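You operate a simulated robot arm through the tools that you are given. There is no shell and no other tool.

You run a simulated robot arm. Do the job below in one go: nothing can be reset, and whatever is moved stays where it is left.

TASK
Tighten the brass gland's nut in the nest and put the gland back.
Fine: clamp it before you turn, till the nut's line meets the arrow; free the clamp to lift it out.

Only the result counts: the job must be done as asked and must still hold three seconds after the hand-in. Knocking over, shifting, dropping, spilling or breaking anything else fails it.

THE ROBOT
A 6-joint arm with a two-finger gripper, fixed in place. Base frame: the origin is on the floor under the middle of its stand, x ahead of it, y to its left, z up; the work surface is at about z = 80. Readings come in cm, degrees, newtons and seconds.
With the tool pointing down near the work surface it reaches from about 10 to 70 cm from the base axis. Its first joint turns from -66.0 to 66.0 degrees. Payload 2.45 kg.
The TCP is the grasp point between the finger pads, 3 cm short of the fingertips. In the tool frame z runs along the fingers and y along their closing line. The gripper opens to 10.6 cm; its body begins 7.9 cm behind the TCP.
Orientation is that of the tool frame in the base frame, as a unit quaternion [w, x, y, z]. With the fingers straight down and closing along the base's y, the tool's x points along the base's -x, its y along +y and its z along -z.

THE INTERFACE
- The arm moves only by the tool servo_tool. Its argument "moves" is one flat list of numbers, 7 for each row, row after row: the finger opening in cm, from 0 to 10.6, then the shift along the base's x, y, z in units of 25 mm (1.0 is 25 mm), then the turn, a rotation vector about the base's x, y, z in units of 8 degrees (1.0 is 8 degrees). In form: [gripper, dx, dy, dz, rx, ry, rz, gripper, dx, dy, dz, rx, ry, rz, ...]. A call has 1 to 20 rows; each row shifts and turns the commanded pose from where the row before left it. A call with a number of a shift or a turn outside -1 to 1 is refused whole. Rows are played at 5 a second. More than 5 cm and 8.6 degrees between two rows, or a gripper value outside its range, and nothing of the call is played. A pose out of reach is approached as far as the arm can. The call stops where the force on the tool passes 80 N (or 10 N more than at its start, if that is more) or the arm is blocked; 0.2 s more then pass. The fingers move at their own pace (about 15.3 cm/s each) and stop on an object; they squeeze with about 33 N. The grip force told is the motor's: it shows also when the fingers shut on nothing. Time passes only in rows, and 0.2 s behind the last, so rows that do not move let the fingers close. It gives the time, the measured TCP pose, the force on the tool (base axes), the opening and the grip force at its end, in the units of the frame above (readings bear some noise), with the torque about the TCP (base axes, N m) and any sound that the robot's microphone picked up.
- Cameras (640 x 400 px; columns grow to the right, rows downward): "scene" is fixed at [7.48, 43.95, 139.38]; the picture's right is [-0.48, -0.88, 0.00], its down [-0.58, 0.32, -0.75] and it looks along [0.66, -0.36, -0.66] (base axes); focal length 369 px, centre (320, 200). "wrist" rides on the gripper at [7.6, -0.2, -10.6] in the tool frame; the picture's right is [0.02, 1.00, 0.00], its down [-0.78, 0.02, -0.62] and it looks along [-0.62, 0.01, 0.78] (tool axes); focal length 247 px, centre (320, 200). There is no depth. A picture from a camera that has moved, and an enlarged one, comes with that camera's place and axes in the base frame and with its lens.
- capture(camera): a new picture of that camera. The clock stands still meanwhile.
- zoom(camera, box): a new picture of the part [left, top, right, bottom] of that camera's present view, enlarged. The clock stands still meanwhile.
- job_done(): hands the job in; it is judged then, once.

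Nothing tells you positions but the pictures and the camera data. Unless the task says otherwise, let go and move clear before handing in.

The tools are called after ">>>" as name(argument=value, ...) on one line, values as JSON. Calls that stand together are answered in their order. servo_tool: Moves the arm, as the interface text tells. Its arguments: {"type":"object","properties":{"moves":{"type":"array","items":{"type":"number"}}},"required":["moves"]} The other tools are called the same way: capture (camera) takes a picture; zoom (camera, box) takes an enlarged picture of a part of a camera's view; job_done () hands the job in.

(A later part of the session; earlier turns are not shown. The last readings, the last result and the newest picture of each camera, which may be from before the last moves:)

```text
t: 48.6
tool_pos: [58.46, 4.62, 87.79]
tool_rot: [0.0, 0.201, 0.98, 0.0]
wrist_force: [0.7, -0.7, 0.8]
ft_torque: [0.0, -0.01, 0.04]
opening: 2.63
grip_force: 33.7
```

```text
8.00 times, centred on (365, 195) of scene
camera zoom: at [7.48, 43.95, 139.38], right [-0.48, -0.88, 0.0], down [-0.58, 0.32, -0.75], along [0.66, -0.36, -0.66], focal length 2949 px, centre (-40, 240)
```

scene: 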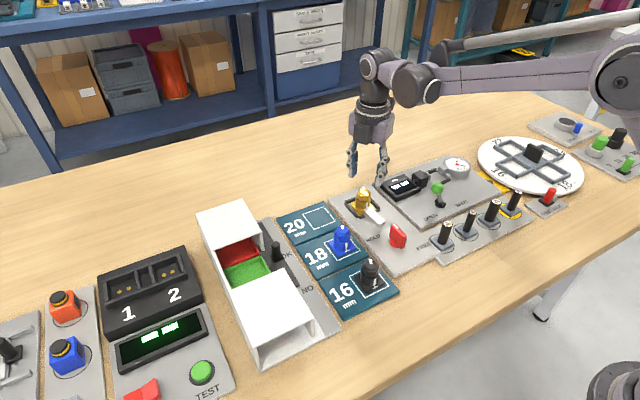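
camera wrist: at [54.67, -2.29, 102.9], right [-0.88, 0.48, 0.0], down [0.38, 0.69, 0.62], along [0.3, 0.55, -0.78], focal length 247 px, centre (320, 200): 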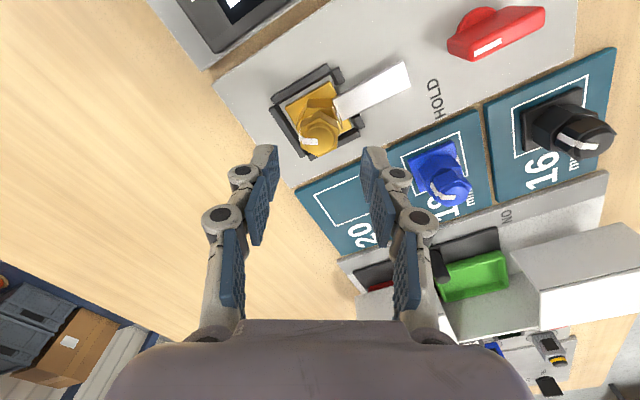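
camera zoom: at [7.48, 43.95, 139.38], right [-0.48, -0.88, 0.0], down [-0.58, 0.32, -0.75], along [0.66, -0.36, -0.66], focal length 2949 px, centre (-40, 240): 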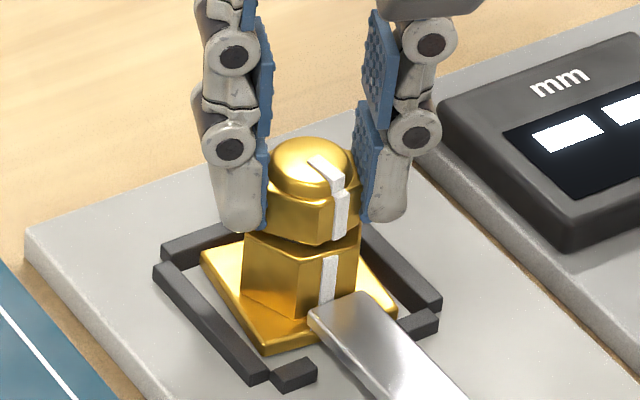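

About 7° left by both the reading and the picture. I'll approach finely.

>>> servo_tool(moves=[2.0, 0, 0, 0, 0, 0, -0.3, 2.0, 0, 0, 0, 0, 0, -0.35, 2.0, 0, 0, 0, 0, 0, 0])

>>> zoom(camera="wrist", box=[280, 90, 360, 180])

>>> zoom(camera="scene", box=[345, 180, 385, 215])

```text
t: 49.4
tool_pos: [58.53, 4.58, 87.76]
tool_rot: [-0.001, 0.245, 0.97, 0.0]
wrist_force: [0.2, 0.3, 0.2]
ft_torque: [-0.01, -0.03, -0.01]
opening: 2.65
grip_force: 32.7
```

```text
4.44 times, centred on (320, 135) of wrist
camera zoom: at [51.7, 7.97, 98.48], right [0.46, 0.89, 0.0], down [0.7, -0.36, 0.62], along [0.55, -0.28, -0.78], focal length 1098 px, centre (320, 489)
```

zoom: 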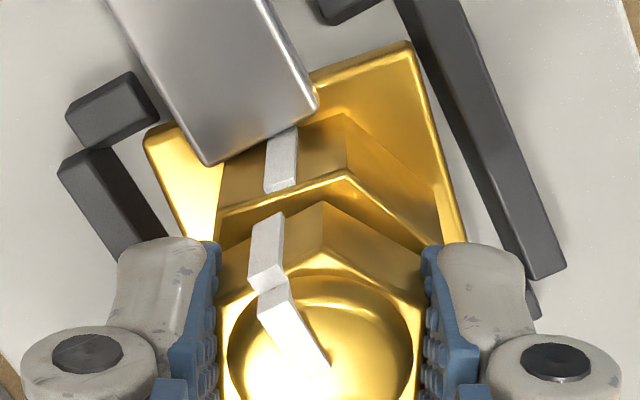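

```text
11.43 times, centred on (365, 198) of scene
camera zoom: at [7.48, 43.95, 139.38], right [-0.48, -0.88, 0.0], down [-0.58, 0.32, -0.75], along [0.66, -0.36, -0.66], focal length 4212 px, centre (-194, 229)
```

zoom: 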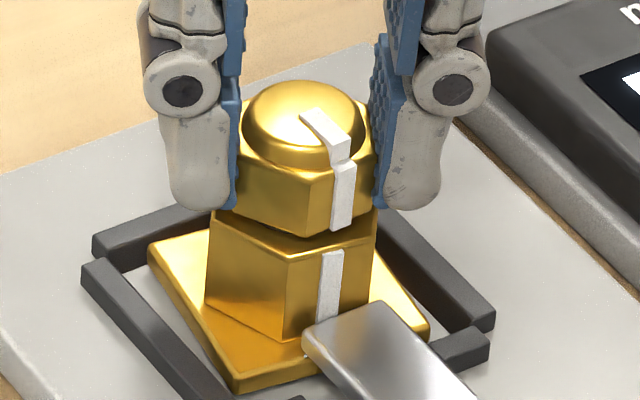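

Within about 2°. One last small turn, then I'll open and inspect.

>>> servo_tool(moves=[2.0, 0, 0, 0, 0, 0, -0.2, 2.0, 0, 0, 0, 0, 0, 0, 2.0, 0, 0, 0, 0, 0, 0])

>>> servo_tool(moves=[3.5, 0, 0, 0, 0, 0, 0, 5, 0, 0, 0, 0, 0, 0, 5, 0, 0, 0.5, 0, 0, 0, 5, 0, 0, 0.7, 0, 0, 0, 5, 0, 0, 0.8, 0, 0, 0, 5, 0, 0, 0, 0, 0, 0])

>>> zoom(camera="wrist", box=[270, 70, 370, 180])

>>> zoom(camera="scene", box=[345, 180, 385, 215])

```text
t: 50.2
tool_pos: [58.31, 4.49, 87.8]
tool_rot: [0.001, 0.258, 0.966, 0.0]
wrist_force: [2.6, 0.1, 0.6]
ft_torque: [0.02, -0.1, 0.02]
opening: 2.65
grip_force: 33.5
```

```text
t: 51.6
tool_pos: [58.46, 4.44, 92.7]
tool_rot: [0.0, 0.259, 0.966, 0.0]
wrist_force: [0.6, -0.6, 0.5]
ft_torque: [0.0, -0.02, 0.03]
opening: 5.01
grip_force: 0.0
```

```text
3.64 times, centred on (320, 125) of wrist
camera zoom: at [51.83, 8.06, 103.49], right [0.48, 0.88, 0.0], down [0.69, -0.38, 0.62], along [0.55, -0.3, -0.78], focal length 898 px, centre (320, 473)
```

zoom: 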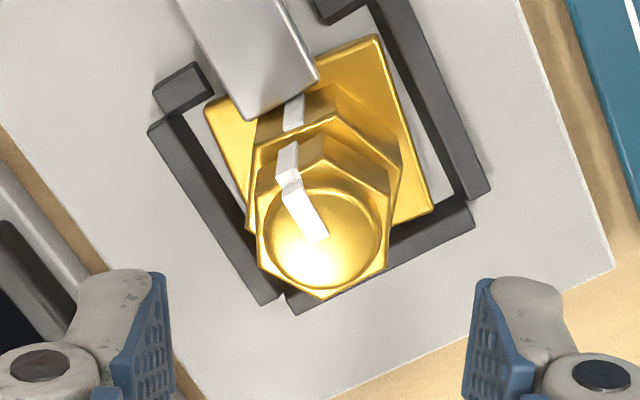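

```text
11.43 times, centred on (365, 198) of scene
camera zoom: at [7.48, 43.95, 139.38], right [-0.48, -0.88, 0.0], down [-0.58, 0.32, -0.75], along [0.66, -0.36, -0.66], focal length 4212 px, centre (-194, 229)
```

zoom: 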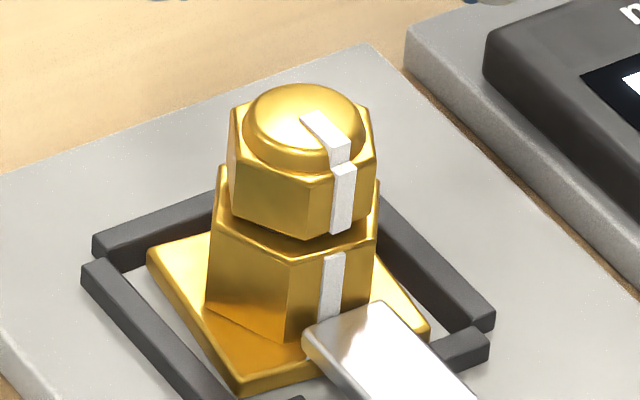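

The nut's line sits right above the body line and arrow. I'll return the gripper to 0° for a head-on check.

>>> servo_tool(moves=[5, 0, 0, 0.1, 0, 0, 0.9375, 5, 0, 0, 0.1, 0, 0, 0.9375, 5, -0.4, 0, 0, 0, 0, 0.9375, 5, -0.6, 0, 0, 0, 0, 0.9375, 5, 0, 0, 0, 0, 0, 0])

>>> zoom(camera="wrist", box=[270, 90, 370, 190])

>>> zoom(camera="wrist", box=[290, 100, 350, 160])

```text
t: 52.8
tool_pos: [55.9, 4.54, 93.24]
tool_rot: [0.0, -0.001, 1.0, 0.0]
wrist_force: [-0.1, -0.3, 0.7]
ft_torque: [-0.01, -0.02, -0.01]
opening: 5.04
grip_force: 0.0
```

```text
4.00 times, centred on (320, 140) of wrist
camera zoom: at [48.34, 4.24, 103.96], right [-0.02, 1.0, 0.0], down [0.78, 0.02, 0.62], along [0.62, 0.01, -0.78], focal length 988 px, centre (320, 440)
```

zoom: 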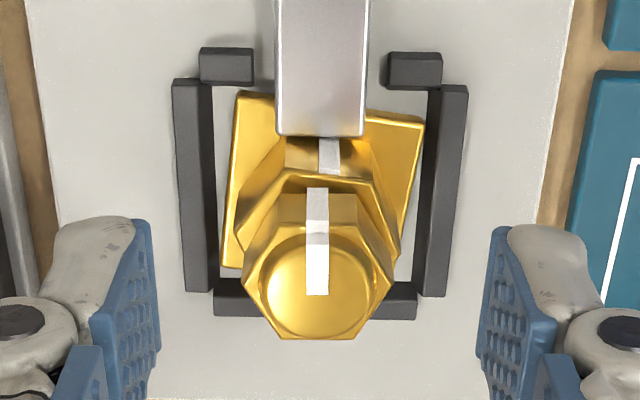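

```text
6.67 times, centred on (320, 130) of wrist
camera zoom: at [48.34, 4.24, 103.96], right [-0.02, 1.0, 0.0], down [0.78, 0.02, 0.62], along [0.62, 0.01, -0.78], focal length 1646 px, centre (320, 667)
```

zoom: 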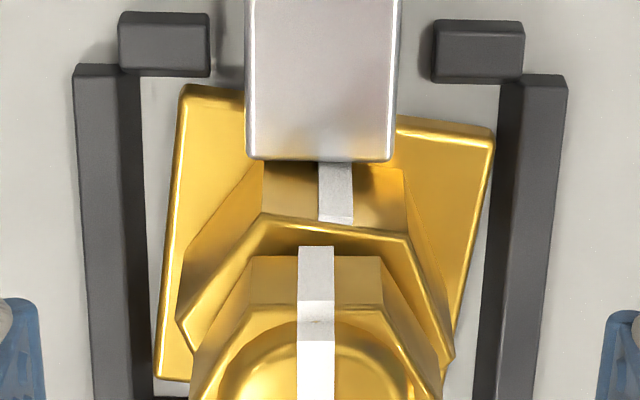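

The head-on view shows the body itself rotated about 7.6° clockwise in the nest at the first turn, until it wedged. So the nut's line is still about 7.6° short of the body's line and arrow. I'll go back, regrip the nut at −30° and turn the rest.

>>> servo_tool(moves=[5, 0.5, 0, 0, 0, 0, -0.9375, 5, 0.5, 0, 0, 0, 0, -0.9375, 5, 0, 0, 0, 0, 0, -0.9375, 5, 0, 0, 0, 0, 0, -0.9375, 5, 0, 0, -0.6, 0, 0, 0, 5, 0, 0, -0.8, 0, 0, 0, 5, 0, 0, -0.8, 0, 0, 0, 5, 0, 0, 0, 0, 0, 0])

>>> zoom(camera="wrist", box=[240, 80, 400, 200])

```text
t: 54.6
tool_pos: [58.41, 4.67, 87.73]
tool_rot: [0.0, 0.258, 0.966, 0.0]
wrist_force: [0.1, -0.1, -0.5]
ft_torque: [0.02, 0.04, 0.02]
opening: 5.0
grip_force: 0.1
```

```text
3.33 times, centred on (320, 140) of wrist
camera zoom: at [51.83, 8.19, 98.31], right [0.48, 0.88, 0.0], down [0.69, -0.38, 0.62], along [0.55, -0.3, -0.78], focal length 823 px, centre (320, 400)
```

zoom: 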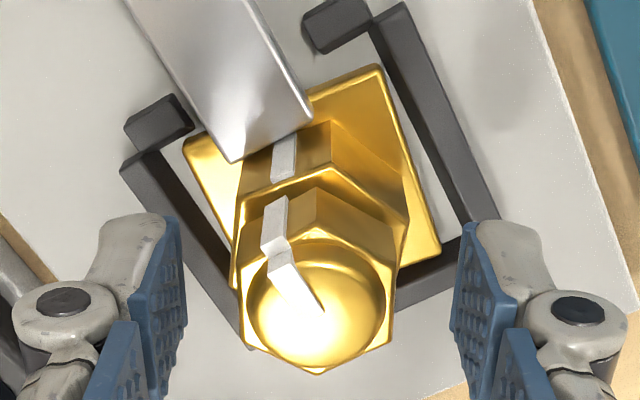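

The nut is centred between the pads. I'll close and turn 7.6° clockwise.

>>> servo_tool(moves=[3.5, 0, 0, 0, 0, 0, 0, 2.0, 0, 0, 0, 0, 0, 0, 2.0, 0, 0, 0, 0, 0, 0, 2.0, 0, 0, 0, 0, 0, -0.3, 2.0, 0, 0, 0, 0, 0, -0.35, 2.0, 0, 0, 0, 0, 0, -0.3, 2.0, 0, 0, 0, 0, 0, 0])

>>> zoom(camera="wrist", box=[240, 80, 400, 200])

>>> zoom(camera="scene", box=[345, 180, 385, 215])

```text
t: 56.2
tool_pos: [58.47, 4.65, 87.64]
tool_rot: [-0.001, 0.322, 0.947, 0.0]
wrist_force: [0.7, -1.1, 0.2]
ft_torque: [-0.1, 0.01, 0.0]
opening: 2.64
grip_force: 33.0
```

```text
3.33 times, centred on (320, 140) of wrist
camera zoom: at [52.36, 9.03, 98.41], right [0.59, 0.81, 0.0], down [0.63, -0.46, 0.62], along [0.5, -0.37, -0.78], focal length 823 px, centre (320, 400)
```

zoom: 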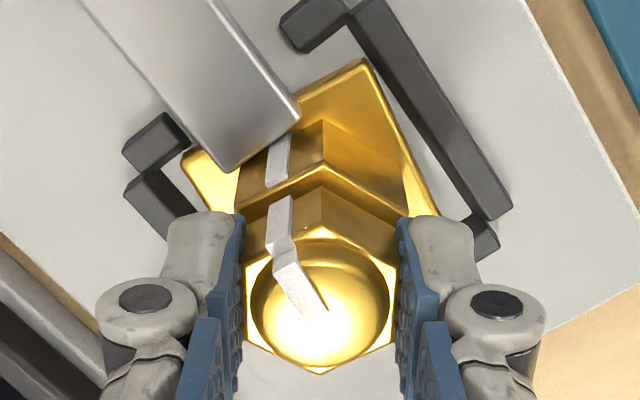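

```text
11.43 times, centred on (365, 198) of scene
camera zoom: at [7.48, 43.95, 139.38], right [-0.48, -0.88, 0.0], down [-0.58, 0.32, -0.75], along [0.66, -0.36, -0.66], focal length 4212 px, centre (-194, 229)
```

zoom: 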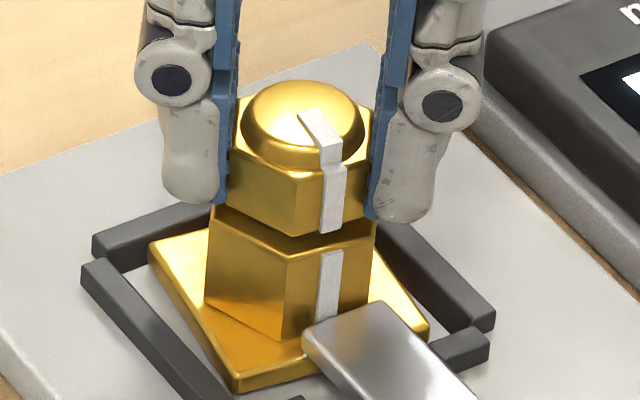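

The nut's and body's hexes now look aligned. I'll release, lift, and verify head-on.

>>> servo_tool(moves=[3.5, 0, 0, 0, 0, 0, 0, 5, 0, 0, 0, 0, 0, 0, 5, 0, 0, 0.6, 0, 0, 0, 5, 0, 0, 0.8, 0, 0, 0, 5, 0, 0, 0.8, 0, 0, 0, 5, 0, 0, 0, 0, 0, 0.95, 5, -0.5, 0, 0, 0, 0, 0.9375, 5, -0.5, 0, 0, 0, 0, 0.9375, 5, 0, 0, 0, 0, 0, 0.9375, 5, 0, 0, 0, 0, 0, 0.9375, 5, 0, 0, 0, 0, 0, 0])

>>> zoom(camera="wrist", box=[270, 90, 370, 190])

>>> zoom(camera="wrist", box=[290, 110, 350, 170])

>>> zoom(camera="scene", box=[335, 170, 415, 230])

```text
t: 58.6
tool_pos: [55.87, 4.57, 93.31]
tool_rot: [0.0, -0.002, 1.0, 0.0]
wrist_force: [0.7, 0.3, -0.4]
ft_torque: [0.01, -0.01, 0.03]
opening: 5.0
grip_force: 0.1
```

```text
4.00 times, centred on (320, 140) of wrist
camera zoom: at [48.27, 4.26, 104.03], right [-0.02, 1.0, 0.0], down [0.78, 0.02, 0.62], along [0.62, 0.02, -0.78], focal length 988 px, centre (320, 440)
```

zoom: 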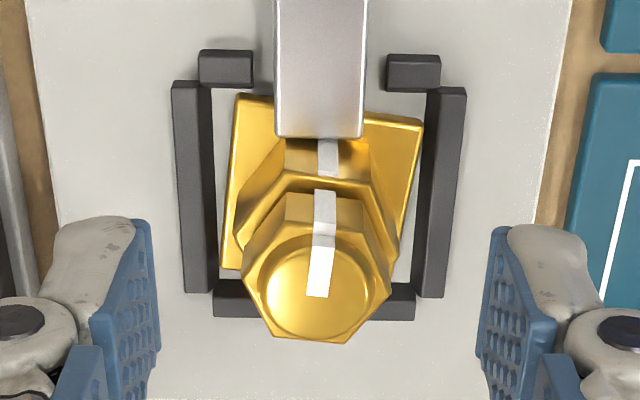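

```text
6.67 times, centred on (320, 140) of wrist
camera zoom: at [48.27, 4.26, 104.03], right [-0.02, 1.0, 0.0], down [0.78, 0.02, 0.62], along [0.62, 0.02, -0.78], focal length 1646 px, centre (320, 600)
```

zoom: 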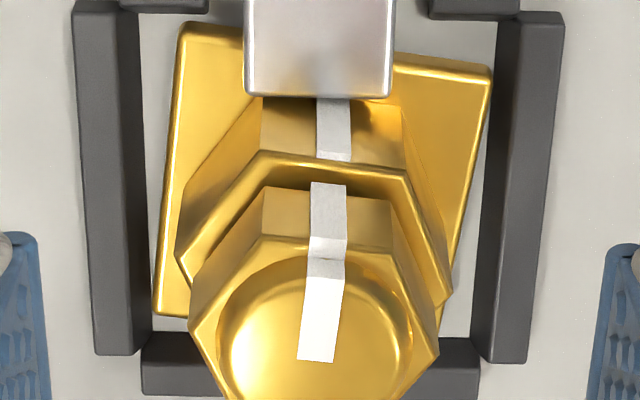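

```text
6.67 times, centred on (375, 200) of scene
camera zoom: at [7.48, 43.95, 139.38], right [-0.48, -0.88, 0.0], down [-0.58, 0.32, -0.75], along [0.66, -0.36, -0.66], focal length 2457 px, centre (-47, 200)
```

zoom: 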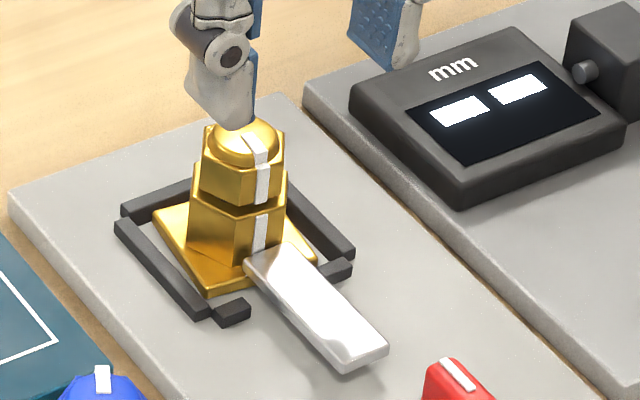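

The nut line and body line are nearly in line. I'll zoom closer to measure any remaining offset.

>>> zoom(camera="wrist", box=[300, 118, 345, 148])

>>> zoom(camera="wrist", box=[295, 135, 345, 170])

>>> zoom(camera="scene", box=[352, 184, 378, 212])

```text
13.33 times, centred on (322, 133) of wrist
camera zoom: at [48.27, 4.26, 104.03], right [-0.02, 1.0, 0.0], down [0.78, 0.02, 0.62], along [0.62, 0.02, -0.78], focal length 3293 px, centre (287, 1093)
```

zoom: 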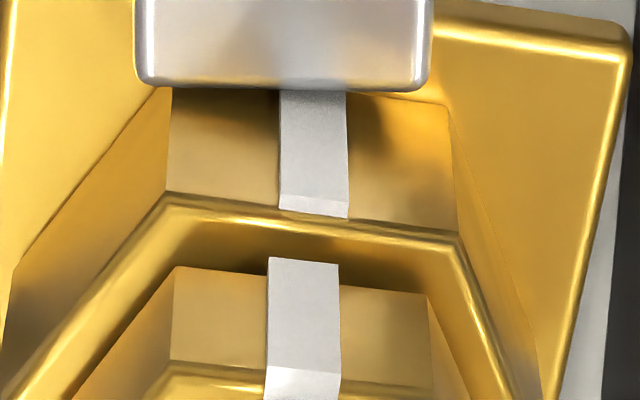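

```text
11.43 times, centred on (320, 152) of wrist
camera zoom: at [48.27, 4.26, 104.03], right [-0.02, 1.0, 0.0], down [0.78, 0.02, 0.62], along [0.62, 0.02, -0.78], focal length 2823 px, centre (320, 743)
```

zoom: 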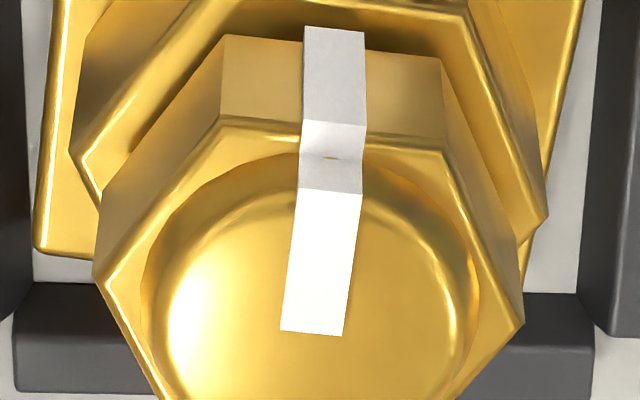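

```text
14.29 times, centred on (365, 198) of scene
camera zoom: at [7.48, 43.95, 139.38], right [-0.48, -0.88, 0.0], down [-0.58, 0.32, -0.75], along [0.66, -0.36, -0.66], focal length 5266 px, centre (-323, 229)
```

zoom: 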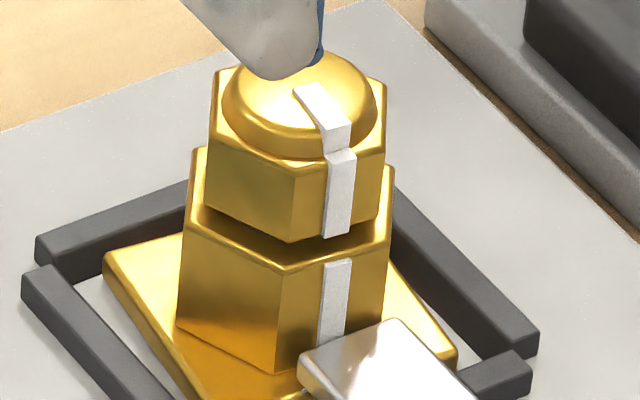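

Aligned within about 1°. Now I'll free the clamp: move above the knob, whose bar now lies along x, with the fingers closing along y.

>>> servo_tool(moves=[3.6, -0.8, 0, 0, 0, 0, 0, 3.6, -0.9, 0, 0, 0, 0, 0, 3.6, -0.9, 0, 0, 0, 0, 0, 3.6, -0.9, 0, 0, 0, 0, 0, 3.6, -0.65, -0.02, 0, 0, 0, 0, 3.6, 0, 0, -0.8, 0, 0, 0, 3.6, 0, 0, -0.8, 0, 0, 0, 3.6, 0, 0, -0.7, 0, 0, 0, 3.6, 0, 0, 0, 0, 0, 0])

>>> zoom(camera="wrist", box=[240, 60, 400, 200])

>>> zoom(camera="scene", box=[330, 160, 460, 270])

```text
t: 60.6
tool_pos: [45.35, 4.6, 87.45]
tool_rot: [0.001, 0.0, 1.0, -0.001]
wrist_force: [-0.3, -0.8, -0.2]
ft_torque: [0.0, -0.02, -0.02]
opening: 3.61
grip_force: 0.0
```

```text
2.86 times, centred on (320, 130) of wrist
camera zoom: at [37.83, 4.28, 98.2], right [-0.02, 1.0, 0.0], down [0.78, 0.02, 0.62], along [0.62, 0.01, -0.78], focal length 706 px, centre (320, 400)
```

zoom: 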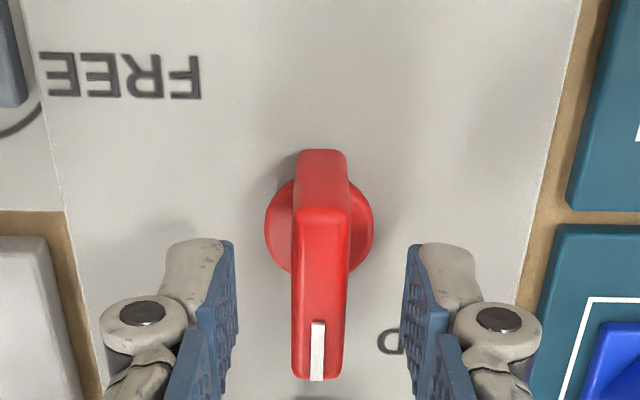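

```text
3.64 times, centred on (395, 215) of scene
camera zoom: at [7.48, 43.95, 139.38], right [-0.48, -0.88, 0.0], down [-0.58, 0.32, -0.75], along [0.66, -0.36, -0.66], focal length 1340 px, centre (47, 146)
```

zoom: 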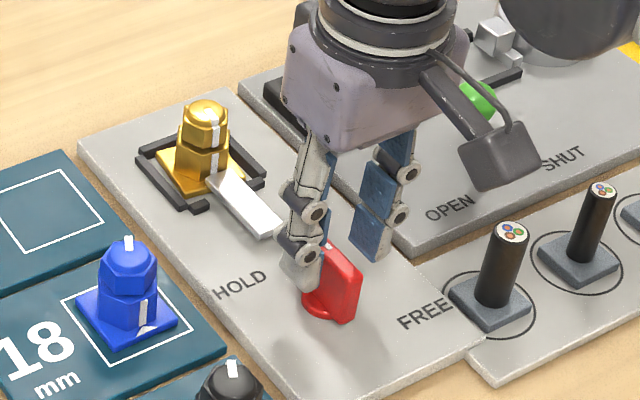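

The bar is centred between the fingers. I'll descend, close, and start turning clockwise back to FREE.

>>> servo_tool(moves=[3.6, 0, 0, -0.3, 0, 0, 0, 3.6, 0, 0, -0.28, 0, 0, 0, 2.0, 0, 0, 0, 0, 0, 0, 0.8, 0, 0, 0, 0, 0, 0, 0.8, 0, 0, 0, 0, 0, 0])

>>> servo_tool(moves=[0.8, 0, 0, 0, 0, 0, -0.6, 0.8, 0, 0, 0, 0, 0, -0.7, 0.8, 0, 0, 0, 0, 0, -0.7, 0.8, 0, 0, 0, 0, 0, 0])

>>> zoom(camera="wrist", box=[220, 60, 420, 220])

>>> zoom(camera="scene", box=[330, 160, 460, 270])

```text
t: 61.8
tool_pos: [45.46, 4.56, 86.04]
tool_rot: [0.0, 0.0, 1.0, 0.001]
wrist_force: [0.4, 4.3, -3.3]
ft_torque: [0.14, 0.06, -0.01]
opening: 1.16
grip_force: 39.6
```

```text
t: 62.8
tool_pos: [45.39, 4.63, 86.04]
tool_rot: [0.0, 0.139, 0.99, 0.0]
wrist_force: [-9.2, 7.8, 6.3]
ft_torque: [-0.03, -0.54, 0.05]
opening: 1.17
grip_force: 38.7
```

```text
2.50 times, centred on (320, 140) of wrist
camera zoom: at [38.13, 6.38, 96.75], right [0.26, 0.97, 0.0], down [0.76, -0.2, 0.62], along [0.6, -0.16, -0.78], focal length 617 px, centre (320, 350)
```

zoom: 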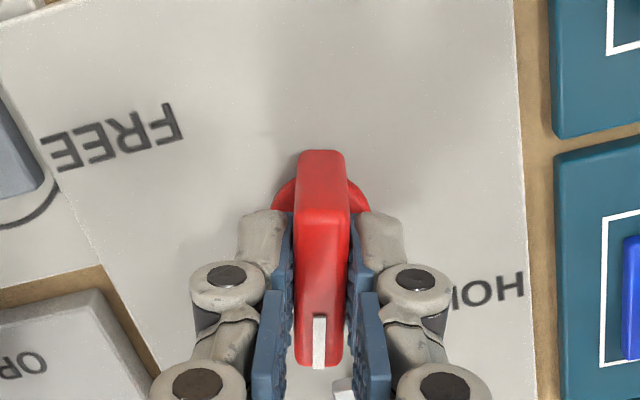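

```text
3.64 times, centred on (395, 215) of scene
camera zoom: at [7.45, 43.97, 139.37], right [-0.48, -0.88, 0.0], down [-0.58, 0.32, -0.75], along [0.66, -0.36, -0.66], focal length 1340 px, centre (47, 146)
```

zoom: 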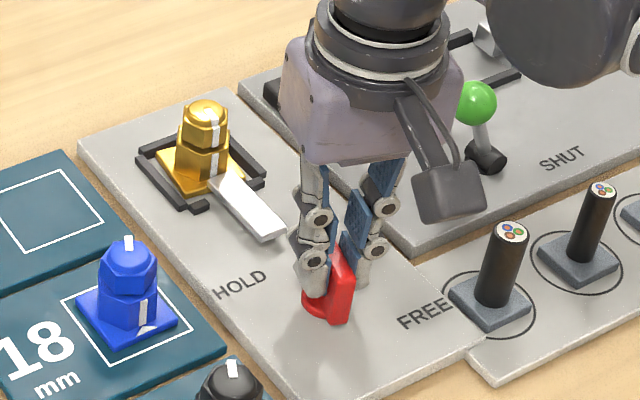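

It turns smoothly. I'll ease the side load and continue to FREE.

>>> servo_tool(moves=[0.8, -0.02, 0.02, 0, 0, 0, -0.7, 0.8, 0, 0, 0, 0, 0, -0.8, 0.8, 0, 0, 0, 0, 0, -0.8, 0.8, 0, 0, 0, 0, 0, -0.7, 0.8, 0, 0, 0, 0, 0, 0])

>>> servo_tool(moves=[0.8, 0, 0, 0, 0, 0, -0.7, 0.8, 0, 0, 0, 0, 0, -0.8, 0.8, 0, 0, 0, 0, 0, -0.8, 0.8, 0, 0, 0, 0, 0, -0.7, 0.8, 0, 0, 0, 0, 0, 0])

>>> zoom(camera="scene", box=[330, 160, 460, 270])

```text
t: 64.0
tool_pos: [45.57, 4.64, 85.95]
tool_rot: [0.0, 0.341, 0.94, 0.0]
wrist_force: [-6.0, 6.2, -13.2]
ft_torque: [-0.14, -0.3, -0.01]
opening: 1.2
grip_force: 38.0
```

```text
t: 65.2
tool_pos: [45.4, 4.58, 86.07]
tool_rot: [-0.001, 0.53, 0.848, 0.0]
wrist_force: [-6.5, 9.7, -19.9]
ft_torque: [0.3, 0.18, -0.03]
opening: 1.17
grip_force: 38.6
```

```text
3.64 times, centred on (395, 215) of scene
camera zoom: at [7.49, 43.98, 139.37], right [-0.48, -0.88, 0.0], down [-0.58, 0.32, -0.75], along [0.66, -0.36, -0.66], focal length 1340 px, centre (47, 146)
```

zoom: 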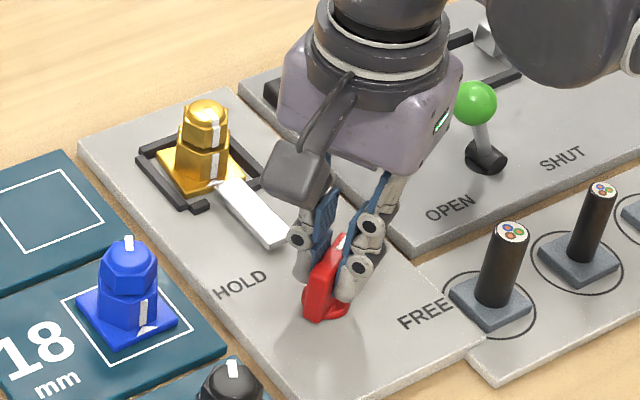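

About 64° back and the bar is retreating. I'll turn the last 26°.

>>> servo_tool(moves=[0.8, 0, 0.01, -0.008, 0, 0, -0.7, 0.8, 0, 0, 0, 0, 0, -0.8, 0.8, 0, 0, 0, 0, 0, -0.8, 0.8, 0, 0, 0, 0, 0, -0.75, 0.8, 0, 0, 0, 0, 0, -0.2, 0.8, 0, 0, 0, 0, 0, 0])

>>> zoom(camera="scene", box=[330, 160, 460, 270])

>>> zoom(camera="wrist", box=[220, 60, 420, 220])

```text
t: 66.6
tool_pos: [45.42, 4.68, 85.84]
tool_rot: [0.0, 0.707, 0.707, -0.001]
wrist_force: [-10.4, 10.7, -12.1]
ft_torque: [0.3, 0.31, -0.03]
opening: 1.16
grip_force: 38.3
```

```text
3.64 times, centred on (395, 215) of scene
camera zoom: at [7.47, 43.98, 139.37], right [-0.48, -0.88, 0.0], down [-0.58, 0.32, -0.75], along [0.66, -0.36, -0.66], focal length 1340 px, centre (47, 146)
```

zoom: 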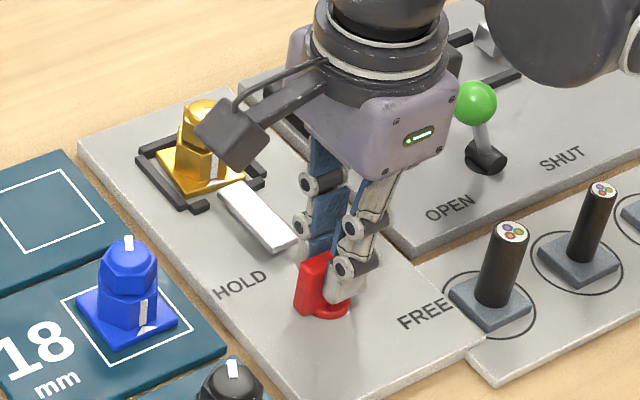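

```text
2.50 times, centred on (320, 140) of wrist
camera zoom: at [45.42, 12.12, 96.74], right [1.0, 0.02, 0.0], down [0.02, -0.78, 0.62], along [0.01, -0.62, -0.78], focal length 617 px, centre (320, 350)
```

zoom: 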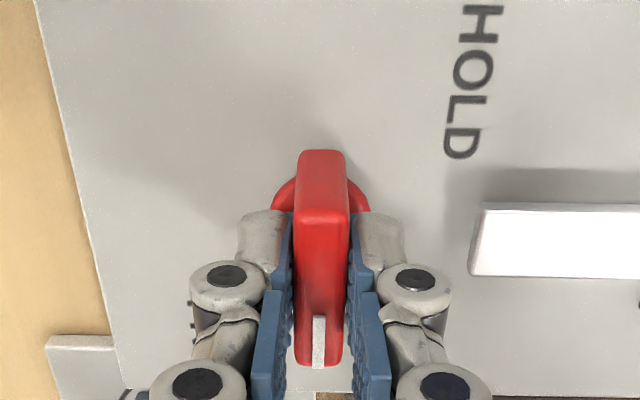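

The knob is back at FREE and the bar is fully retracted. I'll release and lift off.

>>> servo_tool(moves=[2.5, 0, 0, 0, 0, 0, 0, 3.6, 0, 0, 0, 0, 0, 0, 3.6, 0, 0, 0.5, 0, 0, 0, 3.6, 0, 0, 0.8, 0, 0, 0, 3.6, 0, 0, 0.9, 0, 0, 0, 3.6, 0, 0, 0.8, 0, 0, 0, 3.6, 0, 0, 0, 0, 0, 0])

>>> zoom(camera="scene", box=[330, 160, 460, 270])

>>> capture(camera="wrist")

```text
t: 68.2
tool_pos: [45.46, 4.62, 93.56]
tool_rot: [0.0, 0.707, 0.707, 0.0]
wrist_force: [0.4, 1.2, -0.4]
ft_torque: [-0.01, 0.0, -0.02]
opening: 3.61
grip_force: 0.0
```

```text
3.64 times, centred on (395, 215) of scene
camera zoom: at [7.48, 43.95, 139.38], right [-0.48, -0.88, 0.0], down [-0.58, 0.32, -0.75], along [0.66, -0.36, -0.66], focal length 1340 px, centre (47, 146)
```

zoom: 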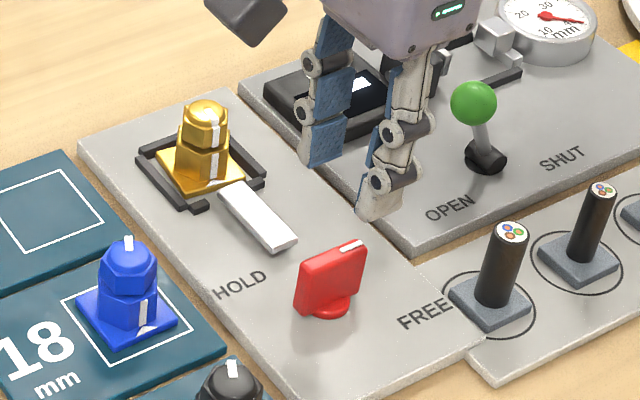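

```text
taken
camera wrist: at [45.38, 12.22, 104.3], right [1.0, 0.02, 0.0], down [0.02, -0.78, 0.62], along [0.01, -0.62, -0.78], focal length 247 px, centre (320, 200)
```

wrist: 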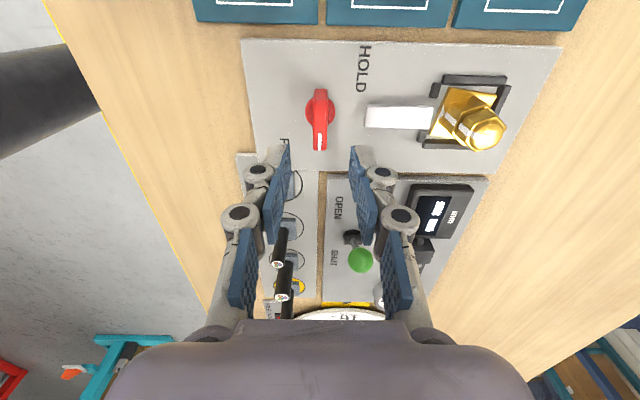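

The clamp is free and the knob shows FREE. I'll go back over the gland at 0° to check the line alignment and the body's angle before gripping.

>>> servo_tool(moves=[5, 0.34, 0, 0, 0, 0, 0.9375, 5, 0.35, 0, 0, 0, 0, 0.9375, 5, 0.35, 0, 0, 0, 0, 0.9375, 5, 0.35, 0, 0, 0, 0, 0.9375, 5, 0.35, 0, 0, 0, 0, 0.9375, 5, 0.35, 0, 0, 0, 0, 0.9375, 5, 0.35, 0, 0, 0, 0, 0.9375, 5, 0.35, 0, 0, 0, 0, 0.9375, 5, 0.35, 0, 0, 0, 0, 0.9375, 5, 0.35, 0, 0, 0, 0, 0.9375, 5, 0.35, 0, 0, 0, 0, 0.9375, 5, 0.33, 0, 0, 0, 0, 0.9375, 5, 0, 0, 0, 0, 0, 0])

>>> zoom(camera="wrist", box=[280, 95, 360, 175])

>>> zoom(camera="wrist", box=[295, 110, 345, 145])

>>> zoom(camera="scene", box=[340, 175, 390, 220])

```text
t: 71.0
tool_pos: [55.94, 4.58, 93.39]
tool_rot: [0.0, -0.001, 1.0, 0.0]
wrist_force: [0.3, -0.6, 0.0]
ft_torque: [0.01, 0.0, 0.04]
opening: 4.98
grip_force: 0.1
```

```text
5.00 times, centred on (320, 135) of wrist
camera zoom: at [48.4, 4.34, 104.17], right [-0.02, 1.0, 0.0], down [0.78, 0.02, 0.62], along [0.62, 0.01, -0.78], focal length 1235 px, centre (320, 525)
```

zoom: 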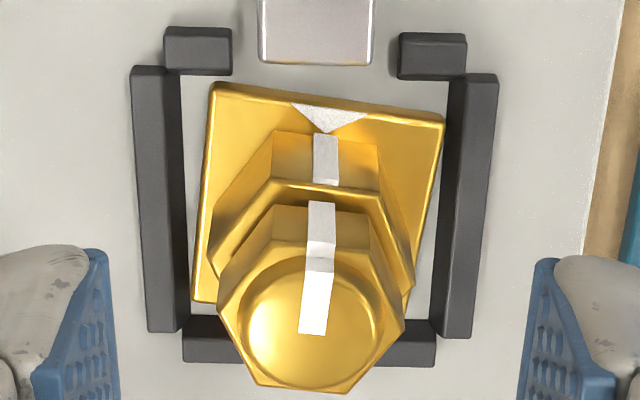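

```text
11.43 times, centred on (320, 128) of wrist
camera zoom: at [48.4, 4.34, 104.17], right [-0.02, 1.0, 0.0], down [0.78, 0.02, 0.62], along [0.62, 0.01, -0.78], focal length 2823 px, centre (320, 1029)
```

zoom: 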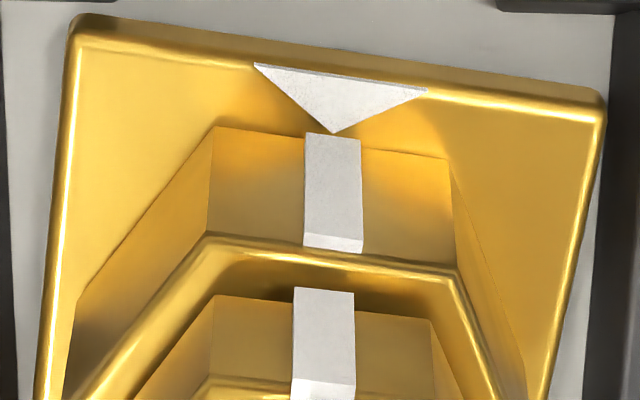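

```text
8.89 times, centred on (365, 198) of scene
camera zoom: at [7.48, 43.95, 139.38], right [-0.48, -0.88, 0.0], down [-0.58, 0.32, -0.75], along [0.66, -0.36, -0.66], focal length 3276 px, centre (-80, 222)
```

zoom: 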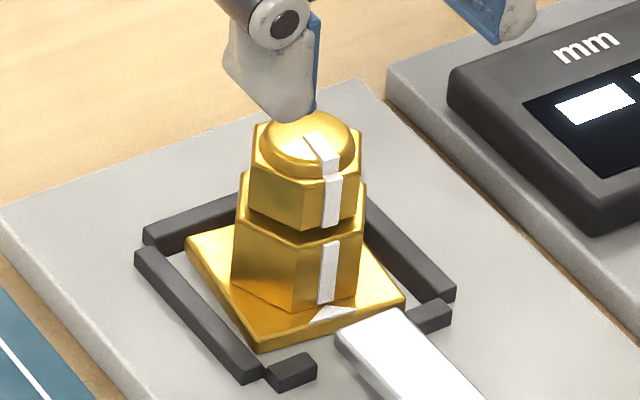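

The flange triangle, body line and nut line are in one row, with the whole gland turned about 8° in the nest. I'll rotate to −38° to take the body hex flats, so the nut isn't disturbed.

>>> servo_tool(moves=[5, 0.2, -0.01, 0, 0, 0, -0.793, 5, 0.2, -0.01, 0, 0, 0, -0.793, 5, 0.2, -0.01, 0, 0, 0, -0.793, 5, 0.2, -0.01, 0, 0, 0, -0.793, 5, 0.12, -0.01, 0, 0, 0, -0.793, 5, 0, 0, 0, 0, 0, -0.793, 5, 0, 0, -0.6, 0, 0, 0, 5, 0, 0, -0.6, 0, 0, 0, 5, 0, 0, 0, 0, 0, 0])

>>> zoom(camera="wrist", box=[240, 70, 400, 190])

>>> zoom(camera="scene", box=[320, 150, 410, 225])

```text
t: 73.0
tool_pos: [58.12, 4.49, 90.49]
tool_rot: [0.0, 0.326, 0.946, 0.0]
wrist_force: [-0.6, 0.4, -0.4]
ft_torque: [0.01, 0.0, 0.01]
opening: 5.0
grip_force: 0.1
```

```text
3.33 times, centred on (320, 130) of wrist
camera zoom: at [52.18, 8.89, 101.23], right [0.6, 0.8, 0.0], down [0.63, -0.47, 0.62], along [0.5, -0.37, -0.78], focal length 823 px, centre (320, 433)
```

zoom: 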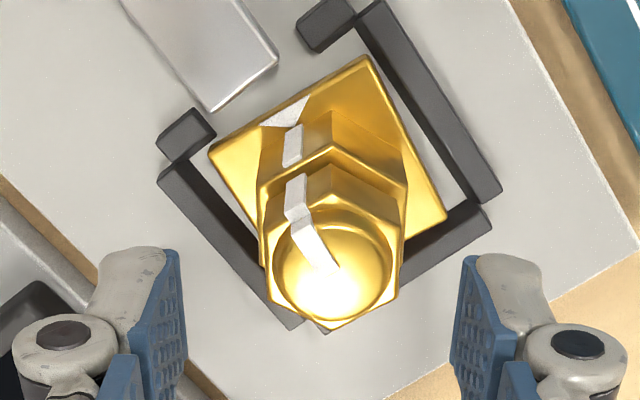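

```text
5.33 times, centred on (365, 188) of scene
camera zoom: at [7.48, 43.95, 139.38], right [-0.48, -0.88, 0.0], down [-0.58, 0.32, -0.75], along [0.66, -0.36, -0.66], focal length 1966 px, centre (80, 267)
```

zoom: 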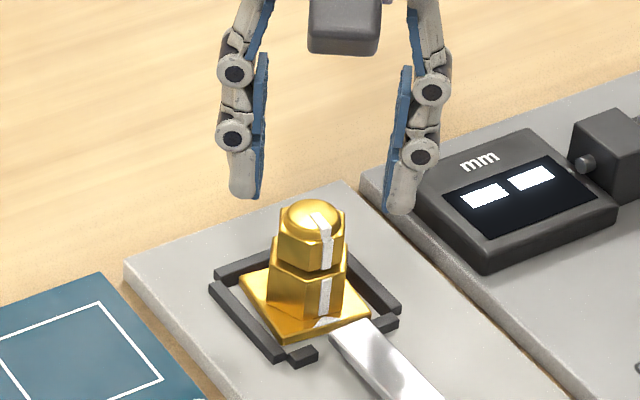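

The gland is about 0.29 cm off toward the right finger. I'll correct that and lower around the body.

>>> servo_tool(moves=[5, 0.07, 0.09, 0, 0, 0, 0, 5, 0, 0, -0.6, 0, 0, 0, 5, 0, 0, -0.6, 0, 0, 0, 5, 0, 0, -0.4, 0, 0, 0, 5, 0, 0, 0, 0, 0, 0])

>>> zoom(camera="wrist", box=[240, 70, 400, 190])

>>> zoom(camera="scene", box=[320, 150, 410, 225])

```text
t: 74.2
tool_pos: [58.48, 4.63, 86.53]
tool_rot: [0.0, 0.326, 0.945, 0.0]
wrist_force: [-0.6, 0.0, 0.0]
ft_torque: [0.01, -0.01, -0.03]
opening: 5.0
grip_force: 0.1
```

```text
3.33 times, centred on (320, 130) of wrist
camera zoom: at [52.4, 9.15, 97.31], right [0.6, 0.8, 0.0], down [0.63, -0.47, 0.62], along [0.5, -0.37, -0.78], focal length 823 px, centre (320, 433)
```

zoom: 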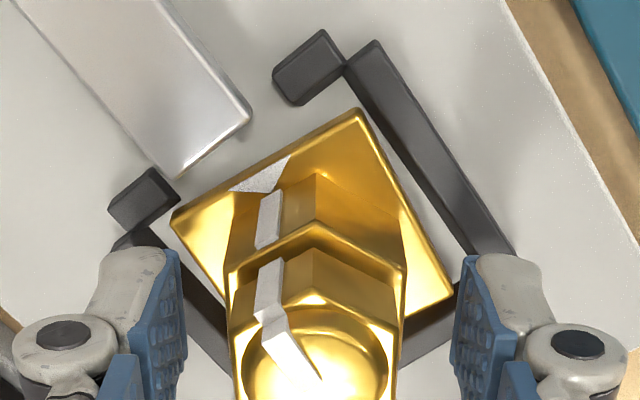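

```text
5.33 times, centred on (365, 188) of scene
camera zoom: at [7.48, 43.95, 139.38], right [-0.48, -0.88, 0.0], down [-0.58, 0.32, -0.75], along [0.66, -0.36, -0.66], focal length 1966 px, centre (80, 267)
```

zoom: 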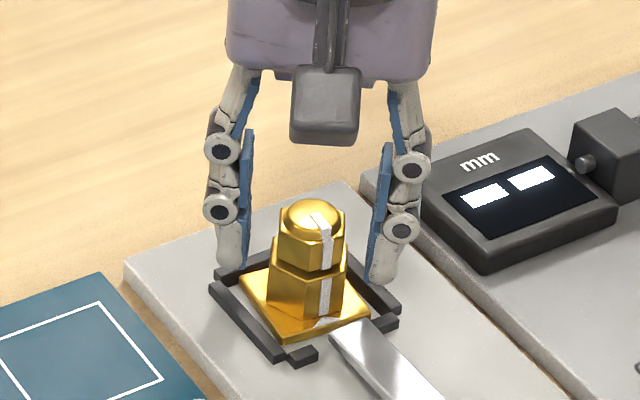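

Centred on the body hex. I'll lower the final 0.8 cm with the fingers above the flange and nest bars, and check for contact.

>>> servo_tool(moves=[5, 0, 0, -0.15, 0, 0, 0, 5, 0, 0, -0.15, 0, 0, 0, 5, 0, 0, 0, 0, 0, 0])

>>> servo_tool(moves=[4.0, 0, 0, 0, 0, 0, 0, 2.4, 0, 0, 0, 0, 0, 0, 2.4, 0, 0, 0, 0, 0, 0])

>>> zoom(camera="wrist", box=[240, 70, 400, 190])

>>> zoom(camera="scene", box=[330, 170, 400, 225])

```text
t: 75.0
tool_pos: [58.38, 4.63, 85.82]
tool_rot: [0.0, 0.325, 0.946, 0.0]
wrist_force: [0.6, -0.4, 0.1]
ft_torque: [-0.04, -0.02, 0.0]
opening: 5.02
grip_force: 0.1
```

```text
t: 75.8
tool_pos: [58.38, 4.61, 85.89]
tool_rot: [0.0, 0.326, 0.946, 0.0]
wrist_force: [-2.4, -2.6, 2.8]
ft_torque: [-0.04, 0.14, 0.15]
opening: 3.19
grip_force: 32.8
```

```text
3.33 times, centred on (320, 130) of wrist
camera zoom: at [52.33, 9.11, 96.57], right [0.6, 0.8, 0.0], down [0.63, -0.47, 0.62], along [0.5, -0.37, -0.78], focal length 823 px, centre (320, 433)
```

zoom: 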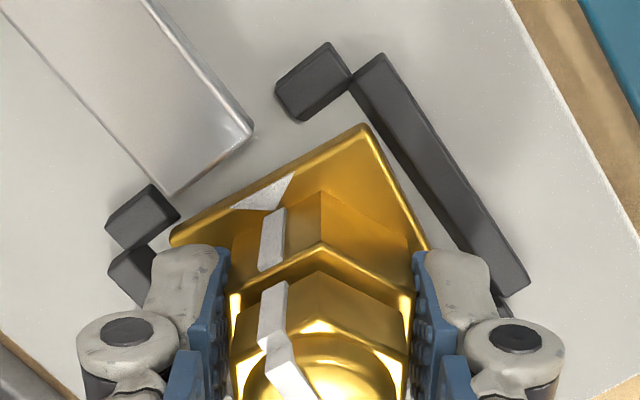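

```text
7.27 times, centred on (365, 198) of scene
camera zoom: at [7.47, 43.94, 139.38], right [-0.48, -0.88, 0.0], down [-0.58, 0.32, -0.75], along [0.66, -0.36, -0.66], focal length 2681 px, centre (-7, 218)
```

zoom: 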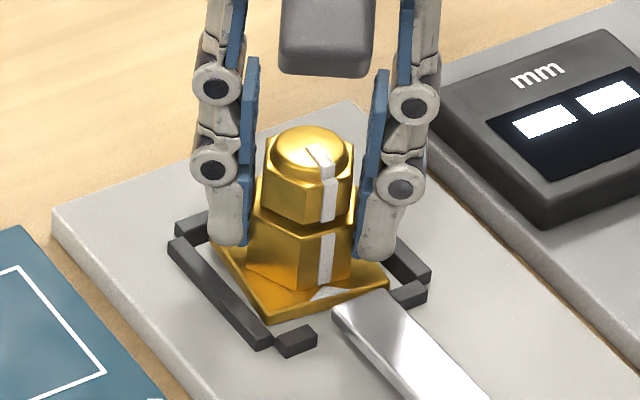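

The body is gripped at 3.19 cm, clear of the nut. I'll lift straight out.

>>> servo_tool(moves=[2.4, 0, 0, 0.1, 0, 0, 0, 2.4, 0, 0, 0.2, 0, 0, 0, 2.4, 0, 0, 0.4, 0, 0, 0, 2.4, 0, 0, 0.6, 0, 0, 0, 2.4, 0, 0, 0.6, 0, 0, 0, 2.4, 0, 0, 0.3, 0, 0, 0, 2.4, 0, 0, 0, 0, 0, 0])

>>> capture(camera="wrist")

>>> zoom(camera="wrist", box=[240, 70, 400, 190])

>>> zoom(camera="scene", box=[310, 140, 410, 230])

```text
t: 77.4
tool_pos: [58.45, 4.55, 91.36]
tool_rot: [0.0, 0.326, 0.945, 0.0]
wrist_force: [-0.2, -0.5, -1.4]
ft_torque: [-0.01, -0.01, 0.0]
opening: 3.2
grip_force: 33.3
```

```text
taken
camera wrist: at [52.39, 9.06, 101.98], right [0.6, 0.8, 0.0], down [0.63, -0.47, 0.62], along [0.5, -0.37, -0.78], focal length 247 px, centre (320, 200)
```

wrist: 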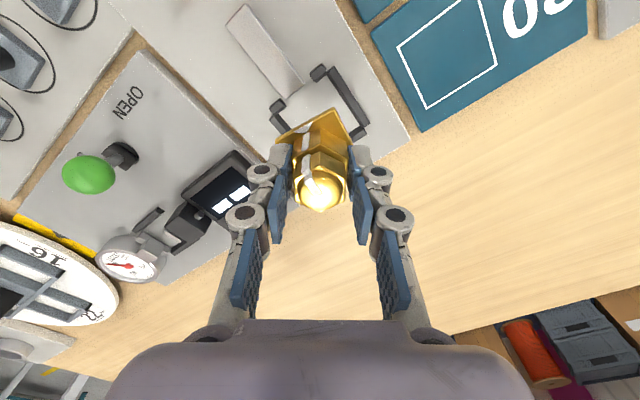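

```text
3.33 times, centred on (320, 130) of wrist
camera zoom: at [52.39, 9.06, 101.98], right [0.6, 0.8, 0.0], down [0.63, -0.47, 0.62], along [0.5, -0.37, -0.78], focal length 823 px, centre (320, 433)
```

zoom: 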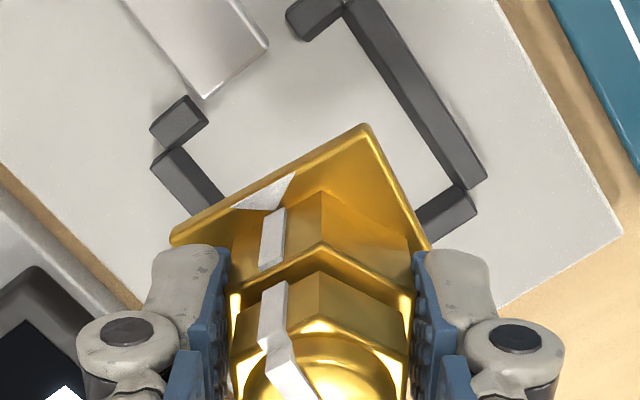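

```text
4.44 times, centred on (360, 185) of scene
camera zoom: at [7.48, 43.95, 139.38], right [-0.48, -0.88, 0.0], down [-0.58, 0.32, -0.75], along [0.66, -0.36, -0.66], focal length 1638 px, centre (142, 267)
```

zoom: 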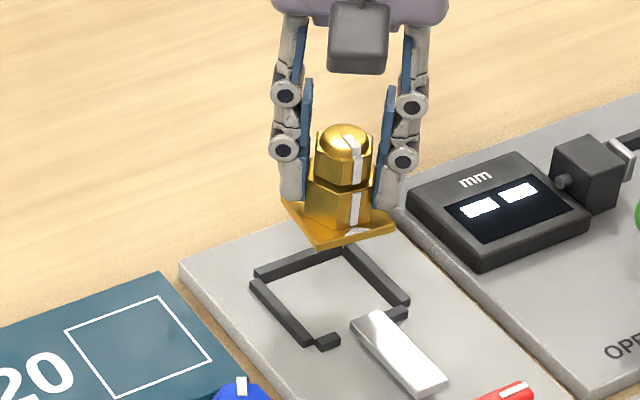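

The gland is out with its lines still aligned. I'll carry it to the 20 mm tile, turning it +8° so its arrow faces −x again as it did at first.

>>> servo_tool(moves=[2.4, 0.1, 0.5, 0, 0, 0, 0.17, 2.4, 0.13, 0.7, 0, 0, 0, 0.17, 2.4, 0.13, 0.8, 0, 0, 0, 0.17, 2.4, 0.13, 0.8, 0, 0, 0, 0.17, 2.4, 0.13, 0.8, 0, 0, 0, 0.17, 2.4, 0.13, 0.53, 0, 0, 0, 0.16, 2.4, 0, 0, 0, 0, 0, 0])

>>> capture(camera="wrist")

>>> zoom(camera="wrist", box=[240, 40, 400, 180])

>>> zoom(camera="scene", box=[260, 140, 390, 250])

```text
t: 79.0
tool_pos: [60.19, 14.99, 91.32]
tool_rot: [0.0, 0.258, 0.966, 0.001]
wrist_force: [0.1, -0.2, -0.4]
ft_torque: [-0.01, -0.01, 0.01]
opening: 3.2
grip_force: 32.8
```

```text
taken
camera wrist: at [53.59, 18.51, 101.98], right [0.48, 0.88, 0.0], down [0.69, -0.38, 0.62], along [0.55, -0.3, -0.78], focal length 247 px, centre (320, 200)
```

wrist: 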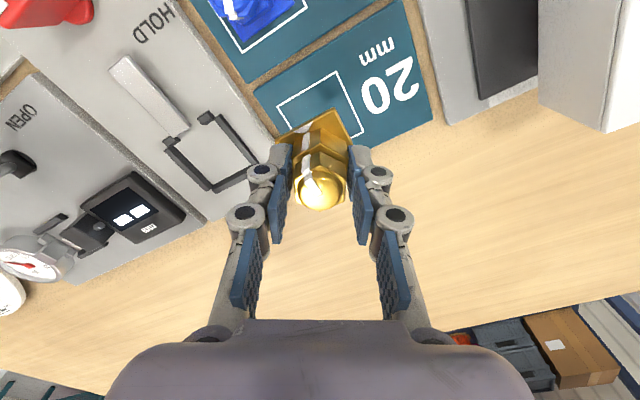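

```text
2.86 times, centred on (320, 110) of wrist
camera zoom: at [53.59, 18.51, 101.98], right [0.48, 0.88, 0.0], down [0.69, -0.38, 0.62], along [0.55, -0.3, -0.78], focal length 706 px, centre (320, 457)
```

zoom: 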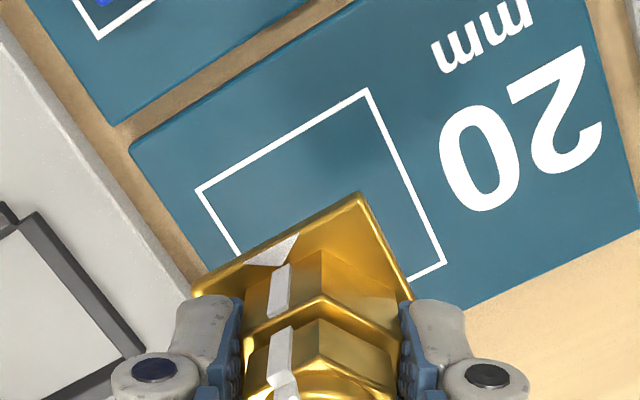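

```text
3.64 times, centred on (325, 195) of scene
camera zoom: at [7.48, 43.95, 139.38], right [-0.48, -0.88, 0.0], down [-0.58, 0.32, -0.75], along [0.66, -0.36, -0.66], focal length 1340 px, centre (302, 218)
```

zoom: 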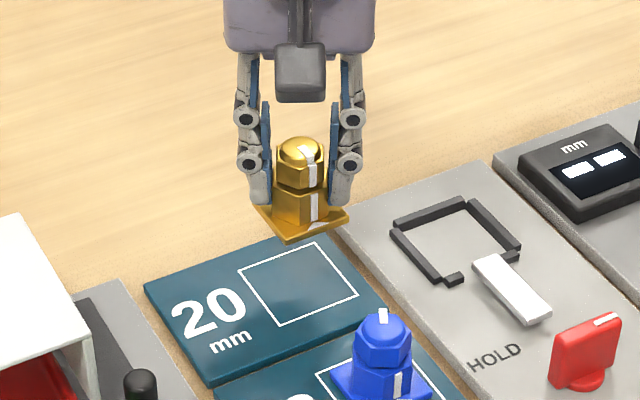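

The flange is parallel to the outline and at the original spot. I'll lower most of the way.

>>> servo_tool(moves=[2.4, 0.02, 0, -0.5, 0, 0, 0, 2.4, 0.02, 0, -0.6, 0, 0, 0, 2.4, 0, 0, -0.5, 0, 0, 0, 2.4, 0, 0, -0.3, 0, 0, 0, 2.4, 0, 0, -0.15, 0, 0, 0, 2.4, 0, 0, 0, 0, 0, 0])

>>> zoom(camera="wrist", box=[240, 40, 400, 180])

>>> zoom(camera="scene", box=[280, 160, 370, 240])

```text
t: 80.4
tool_pos: [60.36, 14.96, 86.12]
tool_rot: [0.0, 0.258, 0.966, 0.0]
wrist_force: [0.1, 0.9, -0.2]
ft_torque: [-0.01, 0.01, 0.02]
opening: 3.2
grip_force: 33.1
```

```text
2.86 times, centred on (320, 110) of wrist
camera zoom: at [53.7, 18.52, 96.89], right [0.48, 0.88, 0.0], down [0.69, -0.38, 0.62], along [0.55, -0.3, -0.78], focal length 706 px, centre (320, 457)
```

zoom: 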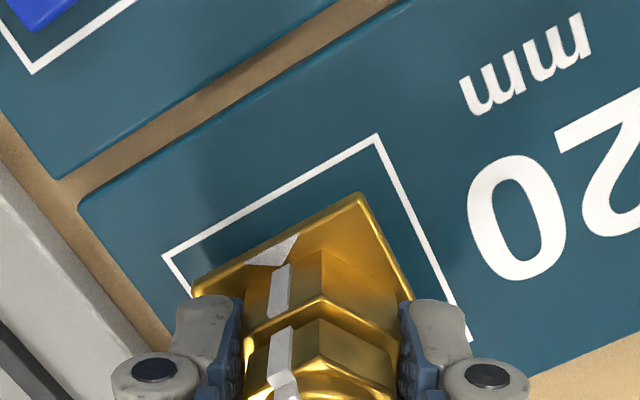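

```text
5.00 times, centred on (325, 200) of scene
camera zoom: at [7.48, 43.95, 139.38], right [-0.48, -0.88, 0.0], down [-0.58, 0.32, -0.75], along [0.66, -0.36, -0.66], focal length 1843 px, centre (295, 200)
```

zoom: 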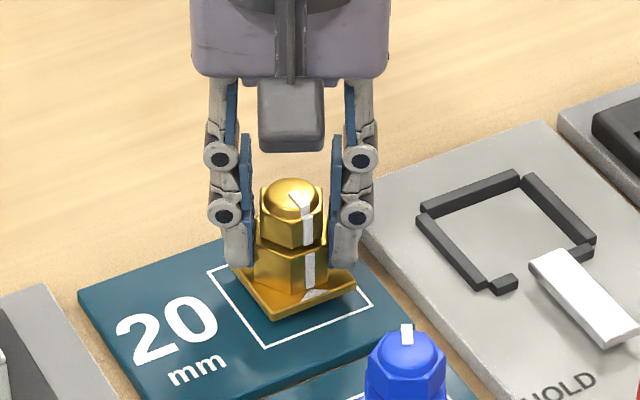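

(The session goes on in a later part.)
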